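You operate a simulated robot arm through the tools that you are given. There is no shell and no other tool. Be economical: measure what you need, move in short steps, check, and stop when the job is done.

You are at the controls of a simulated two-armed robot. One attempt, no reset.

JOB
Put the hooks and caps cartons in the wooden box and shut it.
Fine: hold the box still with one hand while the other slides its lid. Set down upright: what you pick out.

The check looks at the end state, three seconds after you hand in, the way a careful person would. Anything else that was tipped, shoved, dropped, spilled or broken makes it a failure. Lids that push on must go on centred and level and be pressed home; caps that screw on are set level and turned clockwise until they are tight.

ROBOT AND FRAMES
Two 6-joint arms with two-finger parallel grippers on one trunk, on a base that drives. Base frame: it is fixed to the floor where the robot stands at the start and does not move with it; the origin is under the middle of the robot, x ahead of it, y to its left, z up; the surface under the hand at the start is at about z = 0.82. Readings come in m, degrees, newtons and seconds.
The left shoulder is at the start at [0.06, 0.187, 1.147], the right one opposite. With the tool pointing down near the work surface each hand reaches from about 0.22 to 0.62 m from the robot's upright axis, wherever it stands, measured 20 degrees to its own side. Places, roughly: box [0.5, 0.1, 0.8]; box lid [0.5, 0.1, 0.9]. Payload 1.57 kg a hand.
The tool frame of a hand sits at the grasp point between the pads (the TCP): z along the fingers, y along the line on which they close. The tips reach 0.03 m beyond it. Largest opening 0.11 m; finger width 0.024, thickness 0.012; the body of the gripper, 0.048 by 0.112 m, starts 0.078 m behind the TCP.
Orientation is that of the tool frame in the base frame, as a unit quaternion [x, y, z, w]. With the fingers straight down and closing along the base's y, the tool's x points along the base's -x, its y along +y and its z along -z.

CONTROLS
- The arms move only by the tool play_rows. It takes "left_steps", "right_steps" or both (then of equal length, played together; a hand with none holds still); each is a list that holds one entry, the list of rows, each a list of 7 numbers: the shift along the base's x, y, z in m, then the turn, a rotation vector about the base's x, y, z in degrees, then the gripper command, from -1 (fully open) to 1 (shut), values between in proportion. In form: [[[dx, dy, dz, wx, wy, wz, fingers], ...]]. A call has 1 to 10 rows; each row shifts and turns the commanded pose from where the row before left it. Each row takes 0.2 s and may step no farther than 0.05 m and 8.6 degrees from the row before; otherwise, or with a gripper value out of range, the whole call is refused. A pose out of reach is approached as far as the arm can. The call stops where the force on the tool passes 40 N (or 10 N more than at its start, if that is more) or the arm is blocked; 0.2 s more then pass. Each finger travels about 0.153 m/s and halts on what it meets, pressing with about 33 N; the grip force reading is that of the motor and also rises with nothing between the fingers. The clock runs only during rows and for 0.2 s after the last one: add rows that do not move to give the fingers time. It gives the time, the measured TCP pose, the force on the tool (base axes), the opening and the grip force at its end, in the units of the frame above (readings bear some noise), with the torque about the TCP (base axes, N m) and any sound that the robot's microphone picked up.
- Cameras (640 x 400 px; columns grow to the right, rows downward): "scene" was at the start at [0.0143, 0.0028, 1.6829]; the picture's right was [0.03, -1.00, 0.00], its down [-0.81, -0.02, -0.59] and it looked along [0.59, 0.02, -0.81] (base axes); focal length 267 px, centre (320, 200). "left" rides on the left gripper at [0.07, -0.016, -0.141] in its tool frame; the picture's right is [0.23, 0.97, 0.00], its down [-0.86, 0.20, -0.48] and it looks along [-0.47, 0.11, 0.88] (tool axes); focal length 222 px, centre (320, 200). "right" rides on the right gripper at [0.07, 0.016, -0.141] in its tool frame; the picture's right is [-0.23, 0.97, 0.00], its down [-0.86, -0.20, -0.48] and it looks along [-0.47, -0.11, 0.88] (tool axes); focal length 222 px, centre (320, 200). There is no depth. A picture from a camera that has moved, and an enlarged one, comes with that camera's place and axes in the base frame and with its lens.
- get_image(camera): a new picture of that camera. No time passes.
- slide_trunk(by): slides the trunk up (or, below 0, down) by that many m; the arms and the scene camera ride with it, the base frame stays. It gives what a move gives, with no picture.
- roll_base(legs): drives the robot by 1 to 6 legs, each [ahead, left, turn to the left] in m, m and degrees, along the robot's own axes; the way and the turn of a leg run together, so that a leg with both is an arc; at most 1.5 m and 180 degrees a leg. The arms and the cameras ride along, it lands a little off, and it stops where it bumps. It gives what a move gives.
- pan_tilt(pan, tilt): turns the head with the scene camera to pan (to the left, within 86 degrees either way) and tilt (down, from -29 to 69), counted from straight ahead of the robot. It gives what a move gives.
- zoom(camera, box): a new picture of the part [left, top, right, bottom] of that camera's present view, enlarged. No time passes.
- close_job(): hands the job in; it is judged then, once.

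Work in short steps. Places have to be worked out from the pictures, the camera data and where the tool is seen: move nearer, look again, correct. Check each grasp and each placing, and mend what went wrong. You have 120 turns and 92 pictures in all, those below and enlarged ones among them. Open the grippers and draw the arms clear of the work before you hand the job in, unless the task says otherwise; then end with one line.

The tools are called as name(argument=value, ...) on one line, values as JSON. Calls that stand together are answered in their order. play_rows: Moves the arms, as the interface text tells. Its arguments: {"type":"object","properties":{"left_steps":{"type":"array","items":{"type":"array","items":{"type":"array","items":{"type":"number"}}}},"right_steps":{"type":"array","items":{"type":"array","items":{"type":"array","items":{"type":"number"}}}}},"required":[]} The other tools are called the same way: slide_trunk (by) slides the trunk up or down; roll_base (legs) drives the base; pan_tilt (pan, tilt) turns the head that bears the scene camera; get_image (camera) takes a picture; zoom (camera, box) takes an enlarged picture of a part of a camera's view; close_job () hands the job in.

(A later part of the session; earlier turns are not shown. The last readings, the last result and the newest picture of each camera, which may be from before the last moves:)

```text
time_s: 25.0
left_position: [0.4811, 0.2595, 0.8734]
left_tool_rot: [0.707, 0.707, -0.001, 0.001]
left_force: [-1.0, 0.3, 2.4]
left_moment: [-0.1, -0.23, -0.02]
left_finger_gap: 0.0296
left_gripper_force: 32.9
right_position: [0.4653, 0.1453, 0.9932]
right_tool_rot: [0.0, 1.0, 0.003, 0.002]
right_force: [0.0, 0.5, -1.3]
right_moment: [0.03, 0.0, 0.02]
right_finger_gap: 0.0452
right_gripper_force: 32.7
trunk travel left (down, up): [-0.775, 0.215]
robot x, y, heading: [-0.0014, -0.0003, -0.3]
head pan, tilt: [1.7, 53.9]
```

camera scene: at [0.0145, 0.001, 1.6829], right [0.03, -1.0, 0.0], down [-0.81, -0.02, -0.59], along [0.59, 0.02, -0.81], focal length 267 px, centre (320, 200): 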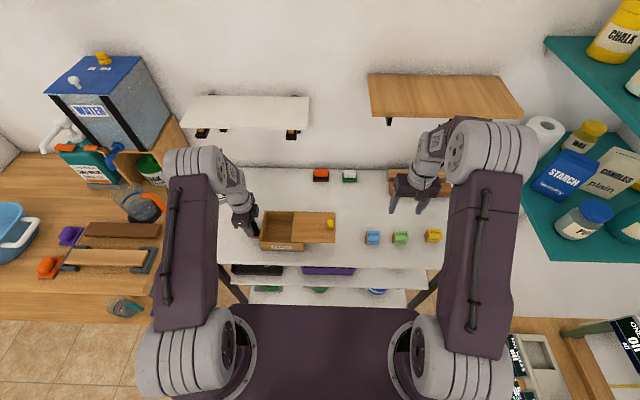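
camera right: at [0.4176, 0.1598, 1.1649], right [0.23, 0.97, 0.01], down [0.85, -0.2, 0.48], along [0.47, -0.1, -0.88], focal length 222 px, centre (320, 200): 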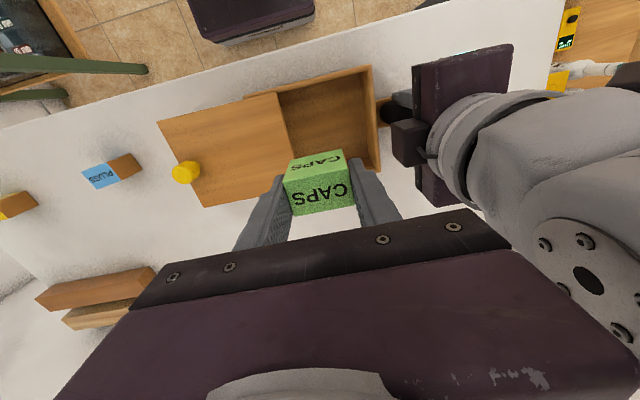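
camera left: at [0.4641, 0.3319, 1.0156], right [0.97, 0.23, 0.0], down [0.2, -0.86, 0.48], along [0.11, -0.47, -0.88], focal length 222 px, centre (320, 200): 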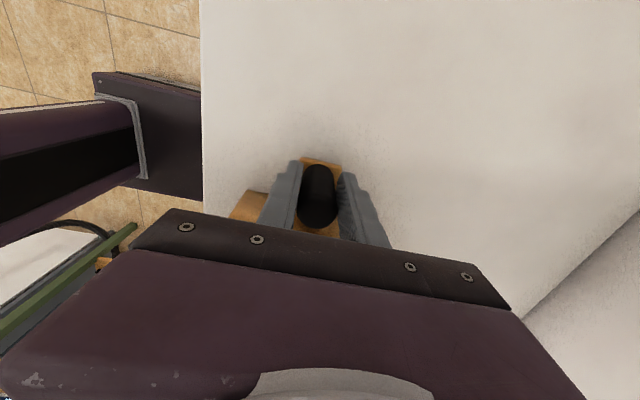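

Now inch toward (0.476, 0.159).

play_rows(right_steps=[[[0.003, 0.007, -0.005, 0, 0, 0, 0.6], [0.004, 0.007, -0.005, 0, 0, 0, 0.6], [0.004, 0.0, -0.005, 0, 0, 0, 0.6], [0, 0, 0, 0, 0, 0, 0.6]]])

get_image(camera="right")

zoom(camera="scene", box=[230, 180, 350, 260])

```text
time_s: 26.0
left_position: [0.4827, 0.2591, 0.8748]
left_tool_rot: [0.707, 0.707, -0.001, 0.001]
left_force: [-1.9, 0.5, 1.7]
left_moment: [-0.08, -0.25, -0.07]
left_finger_gap: 0.0296
left_gripper_force: 32.4
right_position: [0.476, 0.1574, 0.9763]
right_tool_rot: [0.0, 1.0, 0.003, 0.002]
right_force: [1.0, -0.4, -0.2]
right_moment: [-0.02, 0.03, 0.01]
right_finger_gap: 0.0453
right_gripper_force: 33.7
trunk travel left (down, up): [-0.775, 0.215]
robot x, y, heading: [-0.0027, -0.0011, 0.0]
head pan, tilt: [1.7, 53.9]
```

```text
54 pictures are left
camera right: at [0.4058, 0.172, 1.1182], right [0.23, 0.97, 0.01], down [0.85, -0.2, 0.48], along [0.47, -0.1, -0.88], focal length 222 px, centre (320, 200)
```

right: 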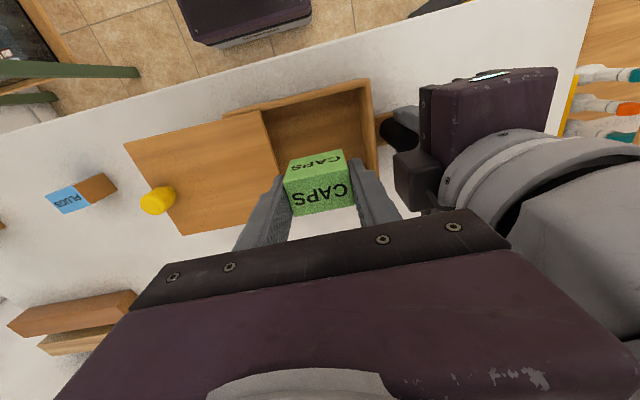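

```text
5.00 times, centred on (290, 220) of scene
camera zoom: at [0.0139, 0.0031, 1.6829], right [0.03, -1.0, 0.0], down [-0.81, -0.02, -0.59], along [0.59, 0.02, -0.81], focal length 1333 px, centre (470, 100)
```

zoom: 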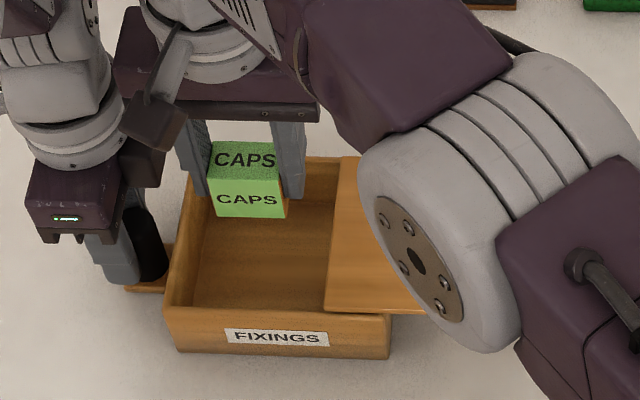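

The left gripper has a protruding block around y ≈ 0.215, z ≈ 1.0 which the right gripper would strike when lowering. I release the post, drawing the left hand out along +y and then up.

play_rows(left_steps=[[[0, 0, 0, 0, 0, 0, 0.2], [0, 0, 0, 0, 0, 0, -0.4], [0, 0, 0, 0, 0, 0, -0.4], [0, 0.02, 0, 0, 0, 0, -0.4], [0, 0.03, 0, 0, 0, 0, -0.4], [0, 0.03, 0.02, 0, 0, 0, -0.4], [0, 0, 0.04, 0, 0, 0, -0.4]]])

zoom(camera="scene", box=[210, 170, 350, 260])

```text
time_s: 27.6
left_position: [0.4851, 0.3387, 0.9409]
left_tool_rot: [0.707, 0.707, 0.0, 0.001]
left_force: [0.1, 0.0, 0.0]
left_moment: [0.0, -0.02, -0.03]
left_finger_gap: 0.077
left_gripper_force: 0.0
right_position: [0.4754, 0.1572, 0.9765]
right_tool_rot: [0.0, 1.0, 0.003, 0.002]
right_force: [-0.3, -0.8, -0.6]
right_moment: [-0.01, 0.02, 0.01]
right_finger_gap: 0.0451
right_gripper_force: 32.6
trunk travel left (down, up): [-0.775, 0.215]
robot x, y, heading: [-0.0023, -0.0011, -0.2]
head pan, tilt: [1.7, 53.9]
```

```text
4.44 times, centred on (280, 215) of scene
camera zoom: at [0.0132, 0.0015, 1.6828], right [0.03, -1.0, 0.0], down [-0.81, -0.02, -0.59], along [0.59, 0.02, -0.81], focal length 1185 px, centre (498, 133)
```

zoom: 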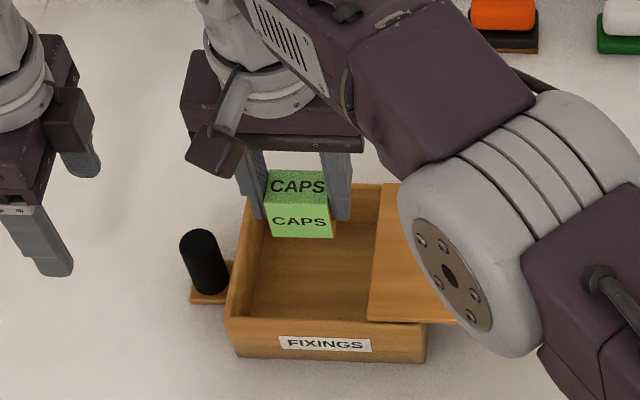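

The box stands steady. I check where the right elbow is relative to the lid before lowering.

get_image(camera="scene")

get_image(camera="left")

```text
51 pictures are left
camera scene: at [0.0132, 0.0015, 1.6828], right [0.03, -1.0, 0.0], down [-0.81, -0.02, -0.59], along [0.59, 0.02, -0.81], focal length 267 px, centre (320, 200)
```

scene: 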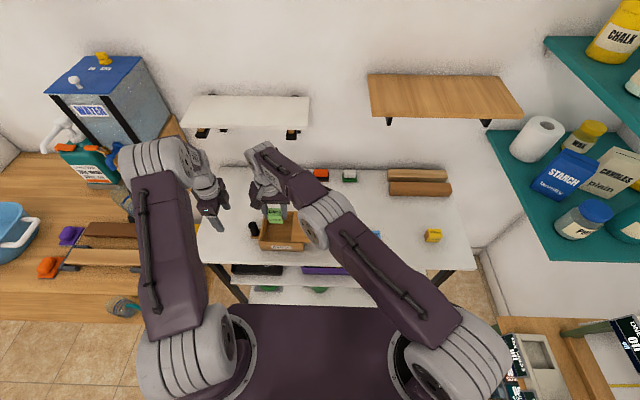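

```text
50 pictures are left
camera left: at [0.4673, 0.4101, 1.0817], right [0.97, 0.23, 0.0], down [0.2, -0.85, 0.48], along [0.11, -0.47, -0.88], focal length 222 px, centre (320, 200)
```

left: 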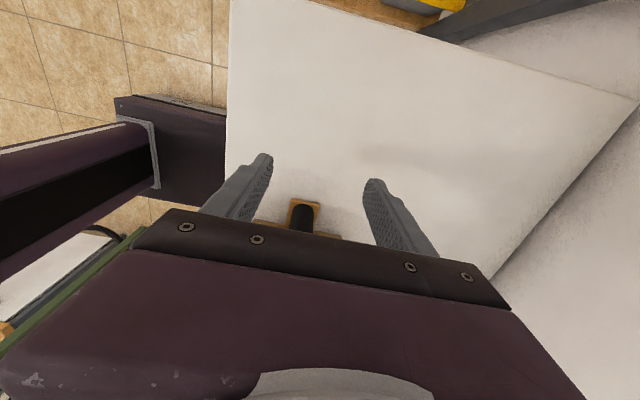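

I tilt the left hand to use its camera as a side view of the box and right elbow.

play_rows(left_steps=[[[-0.02, 0.01, 0.03, -8, 0, 0, -0.4], [-0.02, 0.01, 0.03, -8, 0, 0, -0.4], [-0.02, 0.01, 0.03, -8, 0, 0, -0.4], [-0.02, 0.01, 0.02, -8, 0, 0, -0.4], [-0.02, 0, 0, -8, 0, 0, -0.4]]])

get_image(camera="left")

```text
time_s: 28.8
left_position: [0.3809, 0.3796, 1.0425]
left_tool_rot: [0.664, 0.664, -0.244, 0.244]
left_force: [0.5, 1.1, 0.5]
left_moment: [-0.04, -0.03, 0.02]
left_finger_gap: 0.0769
left_gripper_force: 0.0
right_position: [0.4761, 0.1593, 0.9764]
right_tool_rot: [0.0, 1.0, 0.002, 0.002]
right_force: [0.0, -0.2, -1.1]
right_moment: [0.04, -0.03, 0.0]
right_finger_gap: 0.045
right_gripper_force: 32.6
trunk travel left (down, up): [-0.775, 0.215]
robot x, y, heading: [0.002, -0.0006, 0.0]
head pan, tilt: [1.7, 53.9]
```

```text
49 pictures are left
camera left: at [0.3645, 0.5241, 1.1056], right [0.97, 0.17, -0.15], down [0.2, -0.34, 0.92], along [0.11, -0.92, -0.37], focal length 222 px, centre (320, 200)
```

left: 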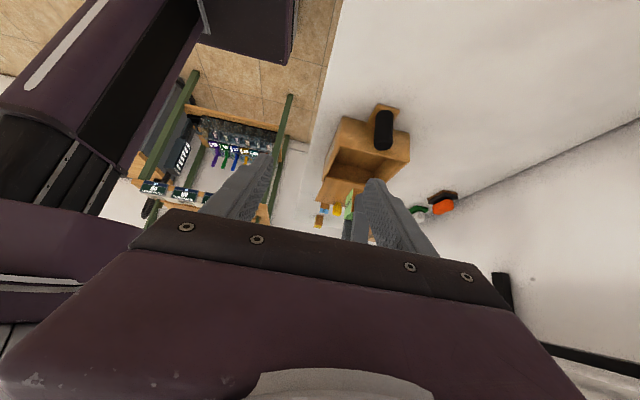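

Not helpful for the elbow. I lower the right hand in steps, watching the scene camera; first to ~0.94.

play_rows(right_steps=[[[0, 0, -0.012, 0, 0, 0, 0.6], [0, 0, -0.012, 0, 0, 0, 0.6], [0, 0, -0.012, 0, 0, 0, 0.6], [0, 0, 0, 0, 0, 0, 0.6]]])

zoom(camera="scene", box=[240, 160, 400, 260])

get_image(camera="right")

```text
time_s: 29.8
left_position: [0.3817, 0.3784, 1.0426]
left_tool_rot: [0.664, 0.664, -0.244, 0.243]
left_force: [-1.3, 0.0, 0.1]
left_moment: [-0.01, 0.01, 0.0]
left_finger_gap: 0.077
left_gripper_force: 0.1
right_position: [0.4749, 0.1564, 0.9405]
right_tool_rot: [0.0, 1.0, 0.004, 0.002]
right_force: [0.1, 0.6, -0.6]
right_moment: [0.03, 0.02, -0.01]
right_finger_gap: 0.0453
right_gripper_force: 33.0
trunk travel left (down, up): [-0.775, 0.215]
robot x, y, heading: [-0.0003, 0.0031, -0.1]
head pan, tilt: [1.7, 53.9]
```

```text
4.00 times, centred on (320, 210) of scene
camera zoom: at [0.0141, 0.0033, 1.6829], right [0.03, -1.0, 0.0], down [-0.81, -0.02, -0.59], along [0.59, 0.02, -0.81], focal length 1066 px, centre (320, 160)
```

zoom: 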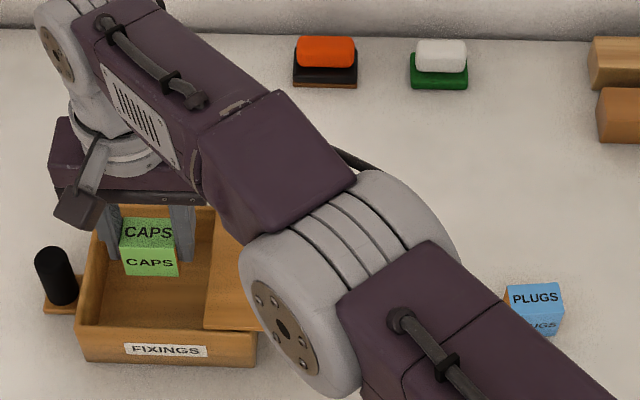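

```text
47 pictures are left
camera right: at [0.4057, 0.1701, 1.0824], right [0.23, 0.97, 0.01], down [0.85, -0.2, 0.48], along [0.47, -0.1, -0.88], focal length 222 px, centre (320, 200)
```

right: 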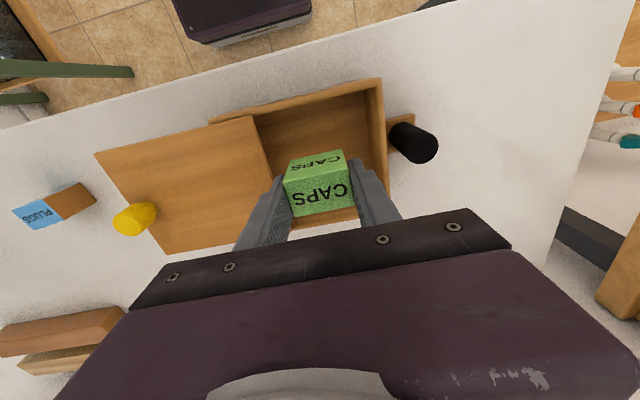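

Elbow stays about 10 cm above the lid and the fingers are centred in the opening. I lower to ~0.875.

play_rows(right_steps=[[[0, 0, -0.015, 0, 0, 0, 0.6], [0, 0, -0.015, 0, 0, 0, 0.6], [0, 0, -0.015, 0, 0, 0, 0.6], [0, 0, -0.015, 0, 0, 0, 0.6], [0, 0, 0, 0, 0, 0, 0.6]]])

get_image(camera="right")

zoom(camera="scene", box=[240, 160, 400, 260])

```text
time_s: 31.0
left_position: [0.3812, 0.3785, 1.0433]
left_tool_rot: [0.664, 0.664, -0.243, 0.243]
left_force: [0.1, -0.7, 0.2]
left_moment: [0.03, -0.04, -0.03]
left_finger_gap: 0.0772
left_gripper_force: 0.2
right_position: [0.4646, 0.1487, 0.8853]
right_tool_rot: [0.0, 1.0, 0.004, 0.002]
right_force: [0.3, 0.0, -0.3]
right_moment: [0.0, 0.03, 0.0]
right_finger_gap: 0.0454
right_gripper_force: 32.8
right hand out of reach, approached as far as the arm can: row 1, 3, 4
trunk travel left (down, up): [-0.775, 0.215]
robot x, y, heading: [0.0035, 0.0041, 0.3]
head pan, tilt: [1.7, 53.9]
```

```text
46 pictures are left
camera right: at [0.395, 0.1632, 1.0268], right [0.23, 0.97, 0.01], down [0.85, -0.2, 0.48], along [0.47, -0.1, -0.88], focal length 222 px, centre (320, 200)
```

right: 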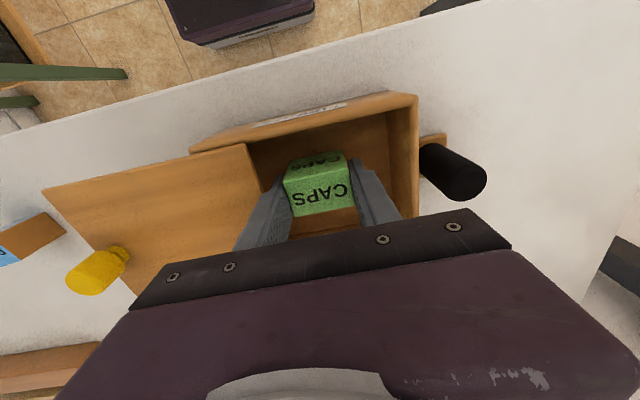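

```text
4.00 times, centred on (320, 210) of scene
camera zoom: at [0.0141, 0.0032, 1.6829], right [0.03, -1.0, 0.0], down [-0.81, -0.02, -0.59], along [0.59, 0.02, -0.81], focal length 1066 px, centre (320, 160)
```

zoom: 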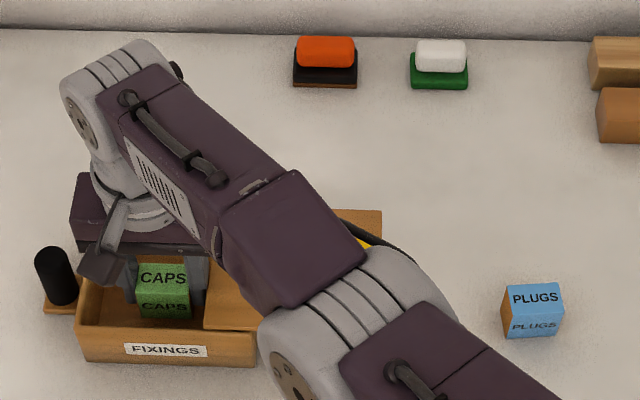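

At low height the reach shrinks, so I'll bring the robot nearer: lift the carton out, gather both hands, then drive the base a little to the left.

play_rows(right_steps=[[[0, 0, 0.02, 0, 0, 0, 0.6], [0, 0, 0.03, 0, 0, 0, 0.6], [0, 0, 0.04, 0, 0, 0, 0.6], [0, 0, 0.03, 0, 0, 0, 0.6], [0, -0.03, 0, 0, 0, 0, 0.6], [0, -0.04, 0, 0, 0, 0, 0.6], [0, -0.04, 0, 0, 0, 0, 0.6], [0, -0.02, 0, 0, 0, 0, 0.6]]], left_steps=[[[0, 0, 0.01, 8, 0, 0, -0.4], [0, 0, 0.01, 8, 0, 0, -0.4], [0, 0, 0.01, 8, 0, 0, -0.4], [0, 0, 0.01, 8, 0, 0, -0.4], [0, -0.02, 0.01, 8, 0, 0, -0.4], [0, -0.03, 0, 0, 0, 0, -0.4], [0, -0.03, 0, 0, 0, 0, -0.4], [0, -0.03, 0, 0, 0, 0, -0.4]]])

get_image(camera="scene")

```text
time_s: 32.8
left_position: [0.3806, 0.27, 1.0959]
left_tool_rot: [0.707, 0.707, 0.0, 0.0]
left_force: [0.5, -1.0, 1.0]
left_moment: [0.02, 0.0, -0.03]
left_finger_gap: 0.0768
left_gripper_force: 0.0
right_position: [0.537, 0.0651, 1.0006]
right_tool_rot: [0.0, 1.0, 0.004, 0.0]
right_force: [-0.1, 0.0, -1.1]
right_moment: [0.01, 0.01, 0.01]
right_finger_gap: 0.0451
right_gripper_force: 32.6
right hand out of reach, approached as far as the arm can: row 1, 2, 4, 5, 6, 7, 8
trunk travel left (down, up): [-0.775, 0.215]
robot x, y, heading: [0.0004, -0.0041, -0.2]
head pan, tilt: [1.7, 53.9]
```

```text
44 pictures are left
camera scene: at [0.0145, 0.0005, 1.6829], right [0.03, -1.0, 0.0], down [-0.81, -0.02, -0.59], along [0.59, 0.02, -0.81], focal length 267 px, centre (320, 200)
```

scene: 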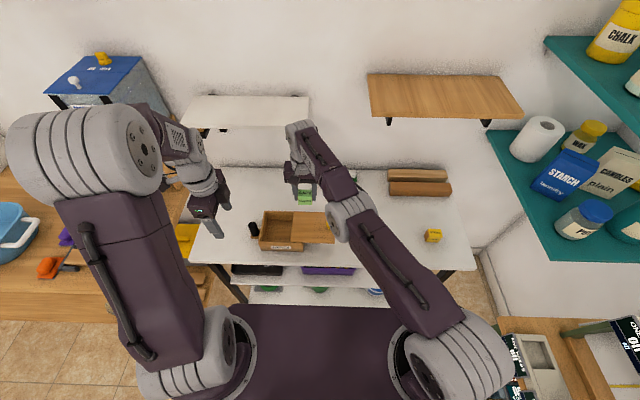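

Right hand drifted to (0.537, 0.065) at the reach limit, with nothing touched. I bring it back inside reach.

play_rows(right_steps=[[[-0.03, -0.01, 0.01, 0, 0, 0, 0.6], [-0.03, -0.01, 0.01, 0, 0, 0, 0.6], [-0.03, -0.02, 0, 0, 0, 0, 0.6], [0, 0, 0, 0, 0, 0, 0.6]]])

zoom(camera="scene", box=[230, 160, 350, 260])

```text
time_s: 33.8
left_position: [0.3812, 0.2713, 1.0951]
left_tool_rot: [0.707, 0.707, -0.001, 0.001]
left_force: [0.1, 0.1, 0.8]
left_moment: [0.01, -0.01, -0.01]
left_finger_gap: 0.0772
left_gripper_force: 0.0
right_position: [0.5333, 0.0711, 1.0144]
right_tool_rot: [0.0, 1.0, 0.002, 0.0]
right_force: [-0.1, 1.3, -0.8]
right_moment: [-0.02, 0.0, 0.01]
right_finger_gap: 0.0451
right_gripper_force: 32.9
right hand out of reach, approached as far as the arm can: row 1, 2, 3
trunk travel left (down, up): [-0.775, 0.215]
robot x, y, heading: [0.0022, 0.0012, 0.2]
head pan, tilt: [1.7, 53.9]
```

```text
4.00 times, centred on (290, 210) of scene
camera zoom: at [0.0143, 0.0029, 1.6829], right [0.03, -1.0, 0.0], down [-0.81, -0.02, -0.59], along [0.59, 0.02, -0.81], focal length 1066 px, centre (440, 160)
```

zoom: 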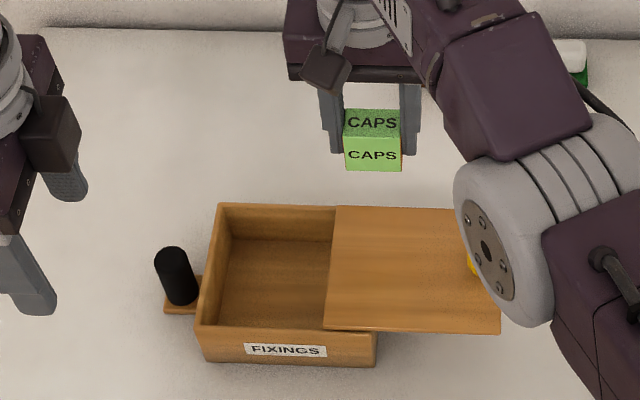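

The IK seems stuck near a joint limit. I try moving up and to −y.

play_rows(right_steps=[[[0, -0.02, 0.03, 0, 0, 0, 0.6], [0, -0.03, 0.03, 0, 0, 0, 0.6], [0, -0.03, 0.03, 0, 0, 0, 0.6], [0, 0, 0, 0, 0, 0, 0.6]]])

```text
time_s: 34.8
left_position: [0.3821, 0.2716, 1.0957]
left_tool_rot: [0.707, 0.707, -0.001, 0.001]
left_force: [-0.1, -0.2, -0.1]
left_moment: [0.01, 0.0, 0.0]
left_finger_gap: 0.077
left_gripper_force: 0.1
right_position: [0.5547, 0.0, 1.1064]
right_tool_rot: [0.0, 1.0, 0.003, 0.0]
right_force: [-0.1, 0.2, -0.8]
right_moment: [-0.03, 0.0, -0.05]
right_finger_gap: 0.0453
right_gripper_force: 32.9
right hand out of reach, approached as far as the arm can: row 1, 2, 3
trunk travel left (down, up): [-0.775, 0.215]
robot x, y, heading: [-0.0001, 0.0011, -0.2]
head pan, tilt: [1.7, 53.9]
```

I look at the arm's configuration.

get_image(camera="scene")

```text
42 pictures are left
camera scene: at [0.0144, 0.0036, 1.6829], right [0.03, -1.0, 0.0], down [-0.81, -0.02, -0.59], along [0.59, 0.02, -0.81], focal length 267 px, centre (320, 200)
```

scene: 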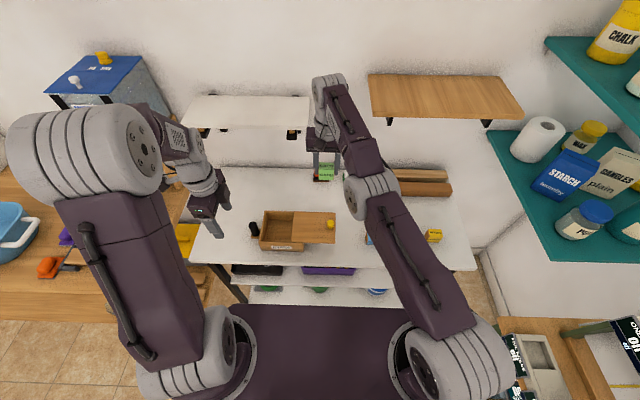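

The arm is stretched straight. I try larger steps inward.

play_rows(right_steps=[[[-0.045, -0.01, 0, 0, 0, 0, 0.6], [-0.045, -0.01, 0, 0, 0, 0, 0.6], [-0.045, -0.01, 0, 0, 0, 0, 0.6], [-0.045, -0.01, 0, 0, 0, 0, 0.6], [0, 0, 0, 0, 0, 0, 0.6]]])

get_image(camera="scene")

```text
time_s: 36.0
left_position: [0.3803, 0.271, 1.0946]
left_tool_rot: [0.707, 0.708, -0.001, 0.001]
left_force: [0.2, 1.3, -0.1]
left_moment: [0.02, 0.0, -0.02]
left_finger_gap: 0.077
left_gripper_force: 0.1
right_position: [0.5502, 0.0049, 1.1167]
right_tool_rot: [0.0, 1.0, 0.002, 0.0]
right_force: [-0.4, 0.1, -0.4]
right_moment: [0.02, 0.0, 0.02]
right_finger_gap: 0.045
right_gripper_force: 33.2
right hand out of reach, approached as far as the arm can: row 1, 2, 3, 4
trunk travel left (down, up): [-0.775, 0.215]
robot x, y, heading: [0.0024, 0.0032, 0.1]
head pan, tilt: [1.7, 53.9]
```

```text
41 pictures are left
camera scene: at [0.0145, 0.003, 1.6829], right [0.03, -1.0, 0.0], down [-0.81, -0.02, -0.59], along [0.59, 0.02, -0.81], focal length 267 px, centre (320, 200)
```

scene: 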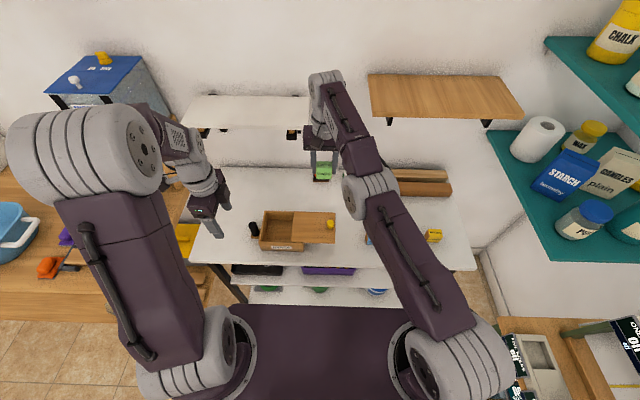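

I try stretching outward first so the elbow can pass straight, then fold inward.

play_rows(right_steps=[[[0.03, 0.01, 0.01, 0, 0, 0, 0.6], [0.03, 0.01, 0.01, 0, 0, 0, 0.6], [-0.02, -0.01, 0.0, 0, 0, 0, 0.6], [-0.02, -0.01, 0.0, 0, 0, 0, 0.6], [-0.02, -0.01, 0, 0, 0, 0, 0.6], [-0.02, -0.01, 0, 0, 0, 0, 0.6]]])

```text
time_s: 37.4
left_position: [0.3803, 0.2714, 1.095]
left_tool_rot: [0.707, 0.707, -0.001, 0.001]
left_force: [0.6, 0.2, -0.1]
left_moment: [0.01, 0.01, 0.0]
left_finger_gap: 0.0769
left_gripper_force: 0.0
right_position: [0.5508, -0.0008, 1.1266]
right_tool_rot: [0.0, 1.0, 0.003, 0.0]
right_force: [-0.4, -0.6, -1.4]
right_moment: [0.02, 0.03, 0.02]
right_finger_gap: 0.0453
right_gripper_force: 32.8
right hand out of reach, approached as far as the arm can: row 1, 2, 3, 4, 5, 6
trunk travel left (down, up): [-0.775, 0.215]
robot x, y, heading: [0.0041, 0.0003, 0.2]
head pan, tilt: [1.7, 53.9]
```

The arm is exactly straight (radius 0.539 sphere). Moving downward rotates the forearm toward the proper elbow-up side, so I go down and inward.

play_rows(right_steps=[[[0, 0, -0.03, 0, 0, 0, 0.6], [-0.02, -0.01, -0.02, 0, 0, 0, 0.6], [-0.03, -0.02, -0.01, 0, 0, 0, 0.6], [0, 0, 0, 0, 0, 0, 0.6]]])

```text
time_s: 38.4
left_position: [0.3805, 0.2717, 1.0934]
left_tool_rot: [0.706, 0.708, -0.002, 0.001]
left_force: [-0.2, 0.4, 0.6]
left_moment: [0.01, -0.01, -0.03]
left_finger_gap: 0.077
left_gripper_force: 0.2
right_position: [0.5583, 0.0015, 1.0917]
right_tool_rot: [0.0, 1.0, 0.003, 0.001]
right_force: [-0.6, 0.6, -0.2]
right_moment: [0.01, -0.02, 0.0]
right_finger_gap: 0.0452
right_gripper_force: 33.3
right hand out of reach, approached as far as the arm can: row 1, 2, 3
trunk travel left (down, up): [-0.775, 0.215]
robot x, y, heading: [-0.0018, -0.0014, -0.2]
head pan, tilt: [1.7, 53.9]
```

Inside targets are locked by the straight-elbow singularity; a pitch rotation will bend the elbow. I pitch the hand while moving inward.

play_rows(right_steps=[[[-0.02, -0.008, 0, -2.8, 7.5, 0, 0.6], [-0.03, -0.01, 0, -2.8, 7.5, 0, 0.6], [-0.03, -0.01, 0, 0, 0, 0, 0.6], [-0.03, -0.01, 0, 0, 0, 0, 0.6], [0, 0, 0, 0, 0, 0, 0.6]]])

```text
time_s: 39.6
left_position: [0.3815, 0.2717, 1.0942]
left_tool_rot: [0.707, 0.707, -0.001, 0.002]
left_force: [-0.3, -0.5, -0.2]
left_moment: [-0.01, 0.03, -0.04]
left_finger_gap: 0.077
left_gripper_force: 0.0
right_position: [0.4996, -0.0217, 1.0892]
right_tool_rot: [0.0, 0.991, -0.046, -0.129]
right_force: [-0.1, 0.3, -1.4]
right_moment: [-0.03, 0.01, 0.0]
right_finger_gap: 0.0452
right_gripper_force: 33.1
right hand out of reach, approached as far as the arm can: row 1, 3, 4
trunk travel left (down, up): [-0.775, 0.215]
robot x, y, heading: [0.0015, 0.0009, -0.2]
head pan, tilt: [1.7, 53.9]
```

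The elbow did bend a little (wrist radius now 0.51). I try continuing inward with further pitch.

play_rows(right_steps=[[[-0.02, -0.01, 0, 0, 0, 0, 0.6], [-0.02, -0.01, 0, -2.8, 7.5, 0, 0.6], [-0.02, -0.01, -0.02, 0, 0, 0, 0.6], [-0.02, -0.01, -0.02, 0, 0, 0, 0.6], [0, 0, 0, 0, 0, 0, 0.6]]])

get_image(camera="scene")

```text
time_s: 40.8
left_position: [0.3815, 0.2713, 1.0938]
left_tool_rot: [0.708, 0.707, -0.002, 0.001]
left_force: [0.2, 0.3, -1.0]
left_moment: [-0.01, 0.05, 0.01]
left_finger_gap: 0.0772
left_gripper_force: 0.2
right_position: [0.4322, -0.0512, 1.0514]
right_tool_rot: [0.001, 0.979, -0.07, -0.193]
right_force: [-0.1, -1.0, -0.4]
right_moment: [-0.06, 0.03, 0.01]
right_finger_gap: 0.0453
right_gripper_force: 33.5
right hand out of reach, approached as far as the arm can: row 1, 2
trunk travel left (down, up): [-0.775, 0.215]
robot x, y, heading: [0.0038, -0.002, -0.1]
head pan, tilt: [1.7, 53.9]
```

```text
40 pictures are left
camera scene: at [0.0153, 0.0032, 1.6829], right [0.03, -1.0, 0.0], down [-0.81, -0.02, -0.59], along [0.59, 0.02, -0.81], focal length 267 px, centre (320, 200)
```

scene: 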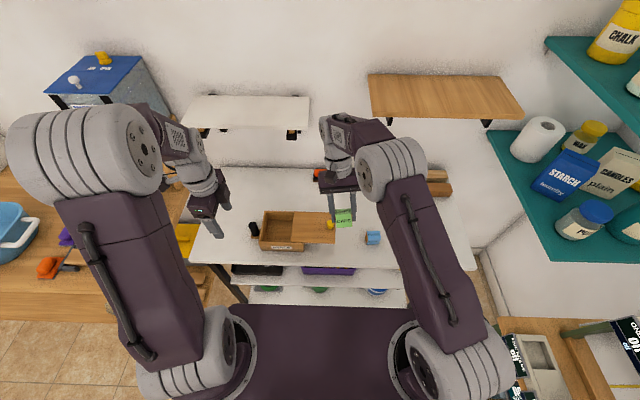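

The elbow is up again and free. I level the hand again.

play_rows(right_steps=[[[0, 0, 0, 2.8, -7.5, 0, 0.6], [0, 0, 0, 2.8, -7.5, 0, 0.6], [0, 0, 0, 2.8, -7.5, 0, 0.6], [0, 0, 0, 0, 0, 0, 0.6]]])

get_image(camera="right")

```text
time_s: 41.8
left_position: [0.3809, 0.2726, 1.0954]
left_tool_rot: [0.707, 0.707, -0.001, 0.0]
left_force: [0.1, -0.2, -0.2]
left_moment: [0.01, -0.02, 0.01]
left_finger_gap: 0.0771
left_gripper_force: 0.0
right_position: [0.4313, -0.0539, 1.0528]
right_tool_rot: [0.0, 1.0, 0.003, 0.003]
right_force: [0.2, 0.9, -0.2]
right_moment: [0.0, -0.01, 0.0]
right_finger_gap: 0.0451
right_gripper_force: 32.6
trunk travel left (down, up): [-0.775, 0.215]
robot x, y, heading: [0.0024, 0.0001, -0.2]
head pan, tilt: [1.7, 53.9]
```

```text
39 pictures are left
camera right: at [0.3615, -0.0401, 1.1945], right [0.23, 0.97, 0.01], down [0.85, -0.2, 0.48], along [0.47, -0.1, -0.88], focal length 222 px, centre (320, 200)
```

right: 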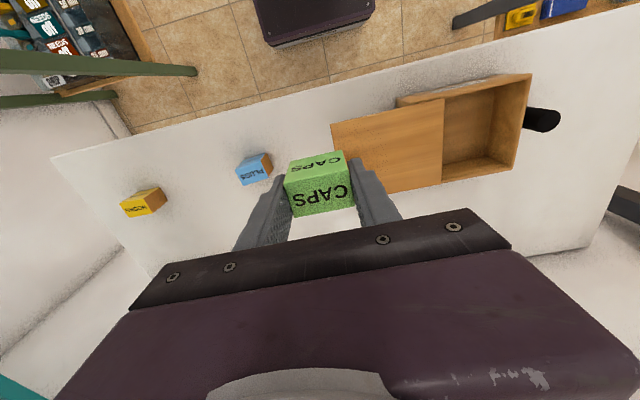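

All clear and level. I drive the base 8 cm left, then lower the trunk 8 cm to gain reach.

roll_base(legs=[[0, 0.08, 0]])

slide_trunk(by=-0.08)

get_image(camera="scene")

```text
time_s: 42.9
left_position: [0.381, 0.3464, 1.0963]
left_tool_rot: [0.707, 0.707, 0.0, 0.0]
left_force: [0.2, -1.0, -0.3]
left_moment: [-0.02, 0.01, -0.01]
left_finger_gap: 0.0771
left_gripper_force: 0.2
right_position: [0.4317, 0.0214, 1.0525]
right_tool_rot: [0.001, 1.0, 0.005, 0.003]
right_force: [0.5, -0.6, -0.6]
right_moment: [0.0, 0.02, 0.0]
right_finger_gap: 0.045
right_gripper_force: 32.9
trunk travel left (down, up): [-0.775, 0.215]
robot x, y, heading: [0.0014, 0.0778, 0.0]
head pan, tilt: [1.7, 53.9]
```

```text
time_s: 44.0
left_position: [0.3821, 0.3487, 1.0158]
left_tool_rot: [0.708, 0.707, -0.001, 0.001]
left_force: [-1.1, 0.3, 0.0]
left_moment: [0.01, 0.0, -0.02]
left_finger_gap: 0.0769
left_gripper_force: 0.0
right_position: [0.431, 0.0245, 0.9717]
right_tool_rot: [0.001, 1.0, 0.003, 0.002]
right_force: [-0.6, 0.0, -1.0]
right_moment: [-0.01, 0.0, 0.02]
right_finger_gap: 0.0451
right_gripper_force: 32.8
trunk travel left (down, up): [-0.695, 0.295]
robot x, y, heading: [-0.0004, 0.0775, -0.1]
head pan, tilt: [1.7, 53.9]
```

```text
38 pictures are left
camera scene: at [0.0141, 0.0814, 1.6029], right [0.03, -1.0, 0.0], down [-0.81, -0.02, -0.59], along [0.59, 0.02, -0.81], focal length 267 px, centre (320, 200)
```

scene: 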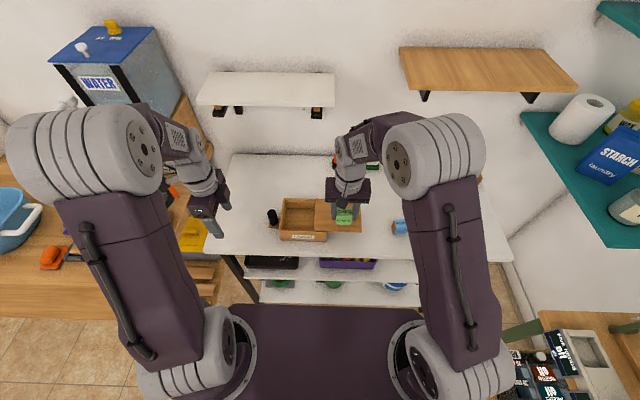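

Base moved cleanly. Now carry CAPS over the opening at (0.493, 0.158).

play_rows(right_steps=[[[0.01, 0.015, 0.01, 0, 0, 0, 0.6], [0.013, 0.03, 0, 0, 0, 0, 0.6], [0.013, 0.03, 0, 0, 0, 0, 0.6], [0.013, 0.03, 0, 0, 0, 0, 0.6], [0.013, 0.028, -0.01, 0, 0, 0, 0.6], [0, 0, -0.02, 0, 0, 0, 0.6], [0, 0, 0, 0, 0, 0, 0.6]]])

get_image(camera="right")

zoom(camera="scene", box=[250, 170, 370, 250])

```text
time_s: 45.6
left_position: [0.3812, 0.3478, 1.0147]
left_tool_rot: [0.707, 0.707, -0.002, 0.001]
left_force: [-0.4, 0.9, 0.0]
left_moment: [0.0, -0.02, -0.04]
left_finger_gap: 0.0769
left_gripper_force: 0.2
right_position: [0.4956, 0.1565, 0.9543]
right_tool_rot: [0.001, 1.0, 0.003, 0.002]
right_force: [-0.5, 0.3, -0.1]
right_moment: [0.01, 0.0, -0.02]
right_finger_gap: 0.0451
right_gripper_force: 32.7
trunk travel left (down, up): [-0.695, 0.295]
robot x, y, heading: [0.0004, 0.0782, -0.2]
head pan, tilt: [1.7, 53.9]
```

```text
37 pictures are left
camera right: at [0.4253, 0.1708, 1.0966], right [0.23, 0.97, 0.01], down [0.85, -0.2, 0.48], along [0.47, -0.1, -0.88], focal length 222 px, centre (320, 200)
```

right: 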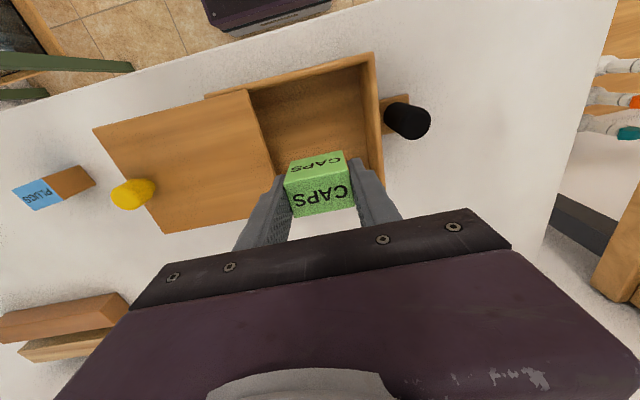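

```text
5.00 times, centred on (310, 210) of scene
camera zoom: at [0.014, 0.0815, 1.6029], right [0.03, -1.0, 0.0], down [-0.81, -0.02, -0.59], along [0.59, 0.02, -0.81], focal length 1333 px, centre (370, 150)
```

zoom: 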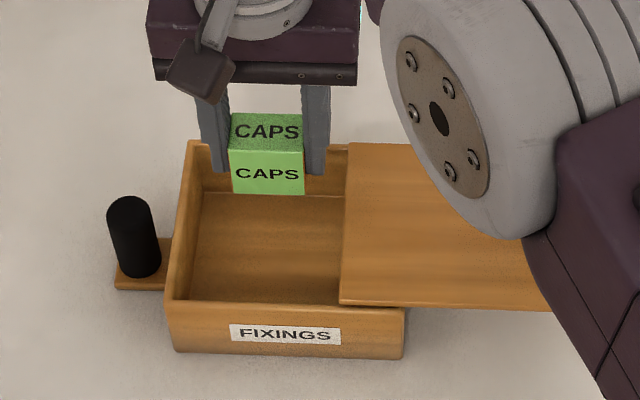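

Good alignment. I lower CAPS to just above the box floor.

play_rows(right_steps=[[[0, 0.002, -0.02, 0, 0, 0, 0.6], [0, 0, -0.02, 0, 0, 0, 0.6], [0, 0, -0.02, 0, 0, 0, 0.6], [0, 0, -0.018, 0, 0, 0, 0.6], [0, 0, 0, 0, 0, 0, 0.6]]])

zoom(camera="right", box=[200, 80, 440, 230])

```text
time_s: 46.9
left_position: [0.3811, 0.3496, 1.014]
left_tool_rot: [0.707, 0.707, -0.001, 0.001]
left_force: [0.0, 0.5, 0.4]
left_moment: [-0.03, 0.0, 0.0]
left_finger_gap: 0.0767
left_gripper_force: 0.1
right_position: [0.4933, 0.1595, 0.8746]
right_tool_rot: [0.0, 1.0, 0.004, 0.002]
right_force: [0.2, -0.5, 0.3]
right_moment: [0.0, -0.02, -0.03]
right_finger_gap: 0.0451
right_gripper_force: 32.8
trunk travel left (down, up): [-0.695, 0.295]
robot x, y, heading: [0.0038, 0.0768, 0.1]
head pan, tilt: [1.7, 53.9]
```

```text
2.67 times, centred on (320, 155) of right
camera zoom: at [0.4243, 0.174, 1.0172], right [0.23, 0.97, 0.01], down [0.85, -0.2, 0.48], along [0.47, -0.1, -0.88], focal length 592 px, centre (320, 320)
```

zoom: 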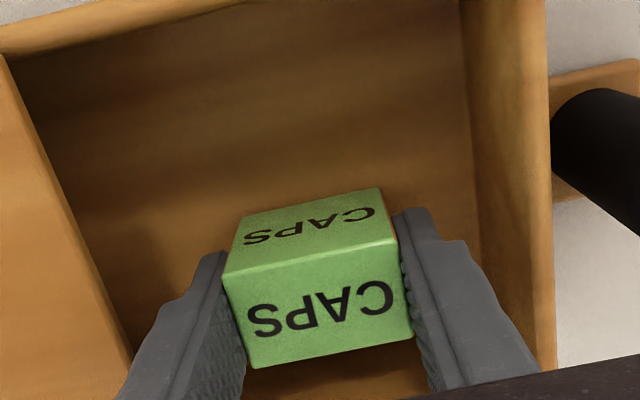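

Nothing touches yet. I lower in millimetre steps until floor contact shows.

play_rows(right_steps=[[[0, 0, -0.002, 0, 0, 0, 0.6], [0, 0, -0.002, 0, 0, 0, 0.6], [0, 0, -0.002, 0, 0, 0, 0.6], [0, 0, 0, 0, 0, 0, 0.6]]])

```text
time_s: 47.9
left_position: [0.3822, 0.3488, 1.0141]
left_tool_rot: [0.708, 0.707, -0.002, 0.001]
left_force: [0.0, -0.2, -0.1]
left_moment: [0.0, 0.03, -0.02]
left_finger_gap: 0.0771
left_gripper_force: 0.1
right_position: [0.4938, 0.1601, 0.8685]
right_tool_rot: [0.001, 1.0, 0.003, 0.002]
right_force: [0.3, 0.5, -0.7]
right_moment: [-0.01, -0.01, 0.0]
right_finger_gap: 0.0452
right_gripper_force: 33.1
trunk travel left (down, up): [-0.695, 0.295]
robot x, y, heading: [-0.0003, 0.0838, -0.0]
head pan, tilt: [1.7, 53.9]
```

play_rows(right_steps=[[[0, 0, -0.0015, 0, 0, 0, 0.6], [0, 0, -0.0015, 0, 0, 0, 0.6], [0, 0, 0, 0, 0, 0, 0.6]]])

```text
time_s: 48.6
left_position: [0.3794, 0.3492, 1.0152]
left_tool_rot: [0.708, 0.706, 0.0, 0.001]
left_force: [0.3, -0.4, -0.1]
left_moment: [0.02, -0.05, -0.02]
left_finger_gap: 0.077
left_gripper_force: 0.0
right_position: [0.4933, 0.1589, 0.8699]
right_tool_rot: [0.0, 1.0, 0.004, 0.006]
right_force: [5.7, -1.3, 27.9]
right_moment: [-0.43, -0.17, 0.04]
right_finger_gap: 0.0452
right_gripper_force: 33.1
trunk travel left (down, up): [-0.695, 0.295]
robot x, y, heading: [-0.0002, 0.0785, -0.3]
head pan, tilt: [1.7, 53.9]
```

Floor contact (28 N). I ease up a millimetre, open the fingers slightly, and lift out.

play_rows(right_steps=[[[0, 0.001, 0.0015, 0, 0, 0, 0.6], [0, 0, 0, 0, 0, 0, 0.05], [0, 0, 0, 0, 0, 0, 0.05], [0, 0, 0.02, 0, 0, 0, 0.05], [0, 0, 0.03, 0, 0, 0, 0.05], [0, 0, 0.04, 0, 0, 0, 0.05], [0, 0, 0.03, 0, 0, 0, 0.05]]])

zoom(camera="right", box=[180, 60, 440, 220])

```text
time_s: 50.2
left_position: [0.3808, 0.3494, 1.0143]
left_tool_rot: [0.708, 0.706, 0.0, 0.0]
left_force: [0.3, -0.6, -0.4]
left_moment: [0.01, 0.0, 0.05]
left_finger_gap: 0.0769
left_gripper_force: 0.0
right_position: [0.494, 0.161, 0.9858]
right_tool_rot: [0.0, 1.0, 0.004, 0.002]
right_force: [0.3, 0.1, 0.1]
right_moment: [0.03, -0.02, -0.01]
right_finger_gap: 0.0522
right_gripper_force: 0.0
trunk travel left (down, up): [-0.695, 0.295]
robot x, y, heading: [-0.0005, 0.0819, 0.2]
head pan, tilt: [1.7, 53.9]
```

```text
2.46 times, centred on (310, 140) of right
camera zoom: at [0.4231, 0.1752, 1.1286], right [0.23, 0.97, 0.01], down [0.85, -0.2, 0.48], along [0.47, -0.1, -0.88], focal length 547 px, centre (345, 348)
```

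zoom: 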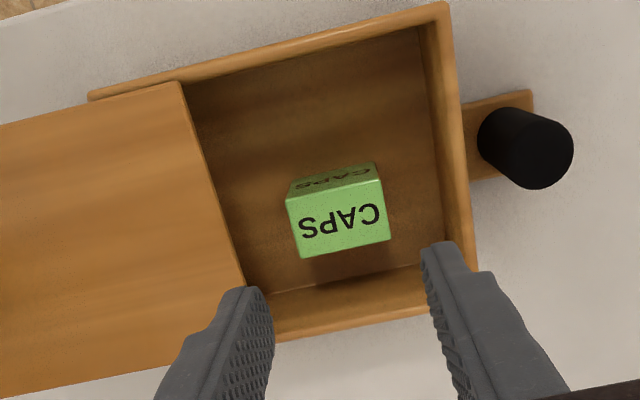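

CAPS stands upright in the rear half. Now I travel back to above HOOKS (0.481, −0.390).

play_rows(right_steps=[[[-0.02, -0.02, 0.01, 0, 0, 0, 0.05], [-0.02, -0.04, 0.01, 0, 0, 0, -0.3], [0, -0.045, 0, 0, 0, 0, -0.3], [0, -0.045, 0, 0, 0, 0, -0.3], [0, -0.045, 0, 0, 0, 0, -0.3], [0, -0.045, 0, 0, 0, 0, -0.3], [0, -0.045, 0, 0, 0, 0, -0.3], [0, -0.045, 0, 0, 0, 0, -0.3], [0, -0.045, 0, 0, 0, 0, -0.3], [0, -0.045, 0, 0, 0, 0, -0.3]]])

play_rows(right_steps=[[[0.01, -0.045, 0, 0, 0, 0, -0.3], [0.01, -0.045, 0, 0, 0, 0, -0.3], [0.007, -0.035, -0.02, 0, 0, 0, -0.3], [0, 0, -0.03, 0, 0, 0, -0.3], [0, 0, 0, 0, 0, 0, -0.3]]])

zoom(camera="right", box=[180, 60, 440, 220])

```text
time_s: 52.5
left_position: [0.3803, 0.3488, 1.0155]
left_tool_rot: [0.708, 0.707, 0.0, 0.001]
left_force: [0.2, 0.1, -0.3]
left_moment: [0.02, 0.0, -0.01]
left_finger_gap: 0.0769
left_gripper_force: 0.1
right_position: [0.4526, -0.2609, 1.0078]
right_tool_rot: [0.001, 1.0, 0.004, 0.002]
right_force: [0.5, -0.4, -0.5]
right_moment: [0.02, -0.05, 0.02]
right_finger_gap: 0.0717
right_gripper_force: 0.1
trunk travel left (down, up): [-0.695, 0.295]
robot x, y, heading: [-0.0005, 0.0794, -0.1]
head pan, tilt: [1.7, 53.9]
```

```text
time_s: 53.6
left_position: [0.3811, 0.3486, 1.0147]
left_tool_rot: [0.708, 0.706, -0.001, 0.001]
left_force: [0.3, 0.4, 0.3]
left_moment: [-0.01, -0.02, 0.01]
left_finger_gap: 0.0769
left_gripper_force: 0.0
right_position: [0.4809, -0.3843, 0.9611]
right_tool_rot: [0.001, 1.0, 0.002, 0.002]
right_force: [0.4, 0.0, 1.1]
right_moment: [0.01, -0.01, 0.0]
right_finger_gap: 0.0715
right_gripper_force: 0.0
trunk travel left (down, up): [-0.695, 0.295]
robot x, y, heading: [-0.0002, 0.078, 0.3]
head pan, tilt: [1.7, 53.9]
```

```text
2.46 times, centred on (310, 140) of right
camera zoom: at [0.4112, -0.3706, 1.1024], right [0.23, 0.97, 0.01], down [0.85, -0.2, 0.48], along [0.47, -0.1, -0.88], focal length 547 px, centre (345, 348)
```

zoom: 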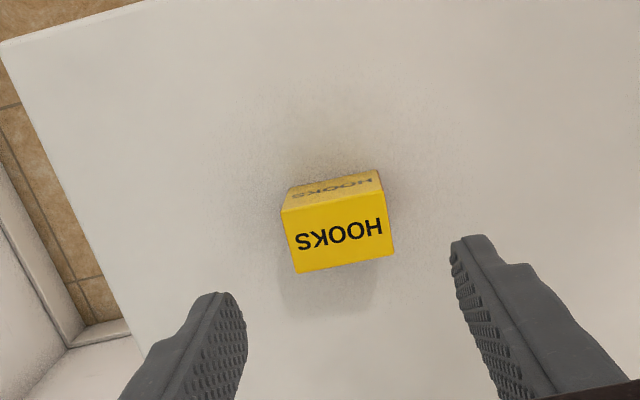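

HOOKS at (0.481, −0.388). I shift 4 mm, descend to 0.862 and close.

play_rows(right_steps=[[[0, -0.004, -0.035, 0, 0, 0, -0.3], [0, 0, -0.035, 0, 0, 0, -0.3], [0, 0, -0.029, 0, 0, 0, -0.3], [0, 0, 0, 0, 0, 0, -0.3], [0, 0, 0, 0, 0, 0, 0], [0, 0, 0, 0, 0, 0, 0.3], [0, 0, 0, 0, 0, 0, 0.6], [0, 0, 0, 0, 0, 0, 0.6]]])

zoom(camera="right", box=[200, 80, 440, 230])

```text
time_s: 55.5
left_position: [0.3808, 0.3488, 1.0144]
left_tool_rot: [0.708, 0.706, -0.001, 0.0]
left_force: [-0.1, -0.5, -0.8]
left_moment: [0.0, 0.01, -0.04]
left_finger_gap: 0.0767
left_gripper_force: 0.1
right_position: [0.4818, -0.3898, 0.8598]
right_tool_rot: [0.001, 1.0, 0.003, 0.001]
right_force: [0.9, 0.0, 0.3]
right_moment: [-0.01, -0.01, -0.02]
right_finger_gap: 0.0451
right_gripper_force: 32.7
trunk travel left (down, up): [-0.695, 0.295]
robot x, y, heading: [0.001, 0.0783, 0.1]
head pan, tilt: [1.7, 53.9]
```

```text
2.67 times, centred on (320, 155) of right
camera zoom: at [0.4102, -0.3754, 1.0021], right [0.23, 0.97, 0.01], down [0.85, -0.2, 0.48], along [0.47, -0.1, -0.88], focal length 592 px, centre (320, 320)
```

zoom: 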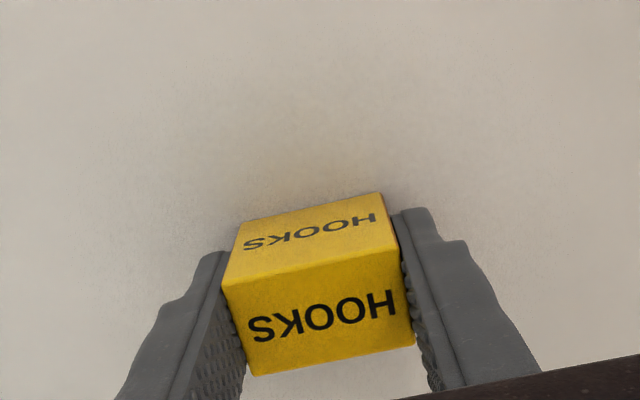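

HOOKS held. Lift and carry to above the front half of the opening (0.452, 0.159).

play_rows(right_steps=[[[0, 0, 0.02, 0, 0, 0, 0.6], [0, 0, 0.04, 0, 0, 0, 0.6], [0, 0, 0.04, 0, 0, 0, 0.6], [-0.01, 0.03, 0.03, 0, 0, 0, 0.6], [-0.01, 0.045, 0, 0, 0, 0, 0.6], [-0.01, 0.045, 0, 0, 0, 0, 0.6], [0, 0.045, 0, 0, 0, 0, 0.6], [0, 0.045, 0, 0, 0, 0, 0.6], [0, 0.045, 0, 0, 0, 0, 0.6], [0, 0.045, 0, 0, 0, 0, 0.6]]])

play_rows(right_steps=[[[0, 0.045, 0, 0, 0, 0, 0.6], [0, 0.045, 0, 0, 0, 0, 0.6], [0, 0.045, 0, 0, 0, 0, 0.6], [0, 0.045, 0, 0, 0, 0, 0.6], [0, 0.045, 0, 0, 0, 0, 0.6], [0, 0.024, 0, 0, 0, 0, 0.6], [0, 0, -0.03, 0, 0, 0, 0.6], [0, 0, 0, 0, 0, 0, 0.6]]])

get_image(camera="right")

zoom(camera="scene", box=[250, 170, 370, 250])

```text
time_s: 57.6
left_position: [0.3811, 0.3499, 1.0142]
left_tool_rot: [0.708, 0.706, -0.002, 0.001]
left_force: [-0.1, -0.7, -0.5]
left_moment: [0.0, -0.01, 0.0]
left_finger_gap: 0.077
left_gripper_force: 0.1
right_position: [0.4495, -0.085, 0.9884]
right_tool_rot: [0.001, 1.0, 0.003, 0.001]
right_force: [0.1, -1.0, 0.2]
right_moment: [-0.02, 0.01, -0.01]
right_finger_gap: 0.045
right_gripper_force: 33.2
trunk travel left (down, up): [-0.695, 0.295]
robot x, y, heading: [-0.0, 0.0768, -0.1]
head pan, tilt: [1.7, 53.9]
```

```text
time_s: 59.5
left_position: [0.3809, 0.3489, 1.0139]
left_tool_rot: [0.708, 0.706, -0.002, 0.001]
left_force: [0.3, -0.8, -1.3]
left_moment: [0.03, -0.02, 0.01]
left_finger_gap: 0.0768
left_gripper_force: 0.1
right_position: [0.4505, 0.1609, 0.9581]
right_tool_rot: [0.002, 1.0, 0.002, 0.002]
right_force: [-0.1, -0.4, 0.3]
right_moment: [0.03, 0.0, 0.03]
right_finger_gap: 0.0454
right_gripper_force: 33.2
trunk travel left (down, up): [-0.695, 0.295]
robot x, y, heading: [0.0012, 0.0738, -0.0]
head pan, tilt: [1.7, 53.9]
```

```text
31 pictures are left
camera right: at [0.3804, 0.1751, 1.1005], right [0.23, 0.97, 0.01], down [0.85, -0.2, 0.48], along [0.47, -0.1, -0.88], focal length 222 px, centre (320, 200)
```

right: 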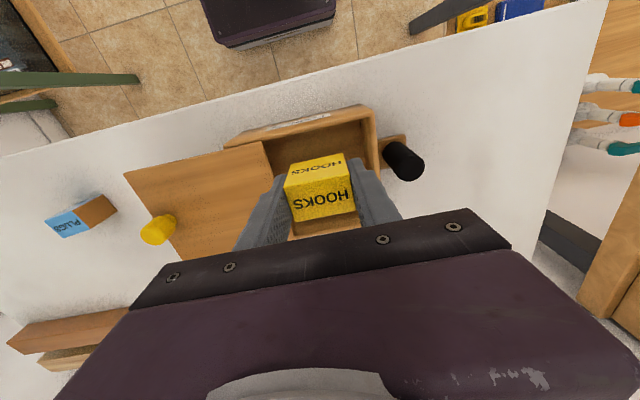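

```text
5.00 times, centred on (310, 210) of scene
camera zoom: at [0.0139, 0.0814, 1.6029], right [0.03, -1.0, 0.0], down [-0.81, -0.02, -0.59], along [0.59, 0.02, -0.81], focal length 1333 px, centre (370, 150)
```

zoom: 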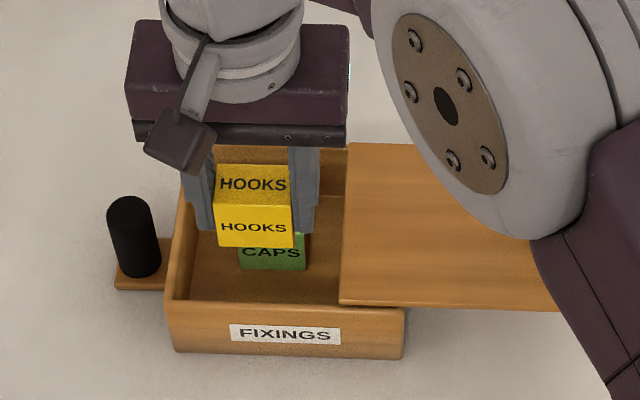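

Clear alignment: CAPS behind, HOOKS in front. Lower to just above the floor.

play_rows(right_steps=[[[0, -0.001, -0.02, 0, 0, 0, 0.6], [0, 0, -0.02, 0, 0, 0, 0.6], [0, 0, -0.02, 0, 0, 0, 0.6], [0, 0, -0.022, 0, 0, 0, 0.6], [0, 0, -0.005, 0, 0, 0, 0.6], [0, 0, 0, 0, 0, 0, 0.6]]])

zoom(camera="right", box=[200, 80, 440, 230])

```text
time_s: 60.9
left_position: [0.3807, 0.3495, 1.0146]
left_tool_rot: [0.708, 0.706, -0.001, 0.001]
left_force: [-0.2, 0.1, 0.2]
left_moment: [0.02, 0.01, -0.01]
left_finger_gap: 0.0771
left_gripper_force: 0.0
right_position: [0.4509, 0.1584, 0.8698]
right_tool_rot: [0.001, 1.0, 0.003, 0.001]
right_force: [-0.5, -0.3, -0.7]
right_moment: [0.02, -0.02, 0.01]
right_finger_gap: 0.0452
right_gripper_force: 32.8
trunk travel left (down, up): [-0.695, 0.295]
robot x, y, heading: [0.0027, 0.0777, -0.0]
head pan, tilt: [1.7, 53.9]
```

```text
2.67 times, centred on (320, 155) of right
camera zoom: at [0.3806, 0.1725, 1.0128], right [0.23, 0.97, 0.01], down [0.85, -0.2, 0.48], along [0.47, -0.1, -0.88], focal length 592 px, centre (320, 320)
```

zoom: 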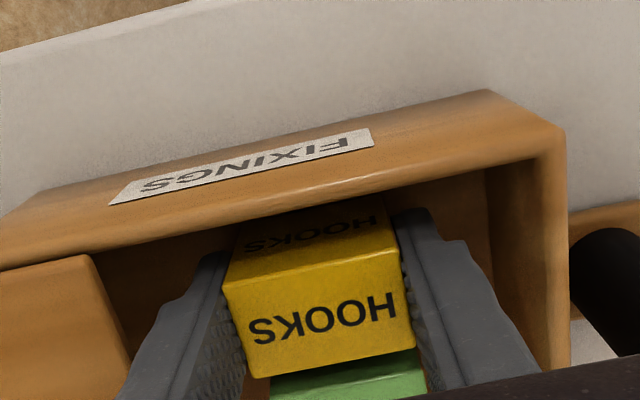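

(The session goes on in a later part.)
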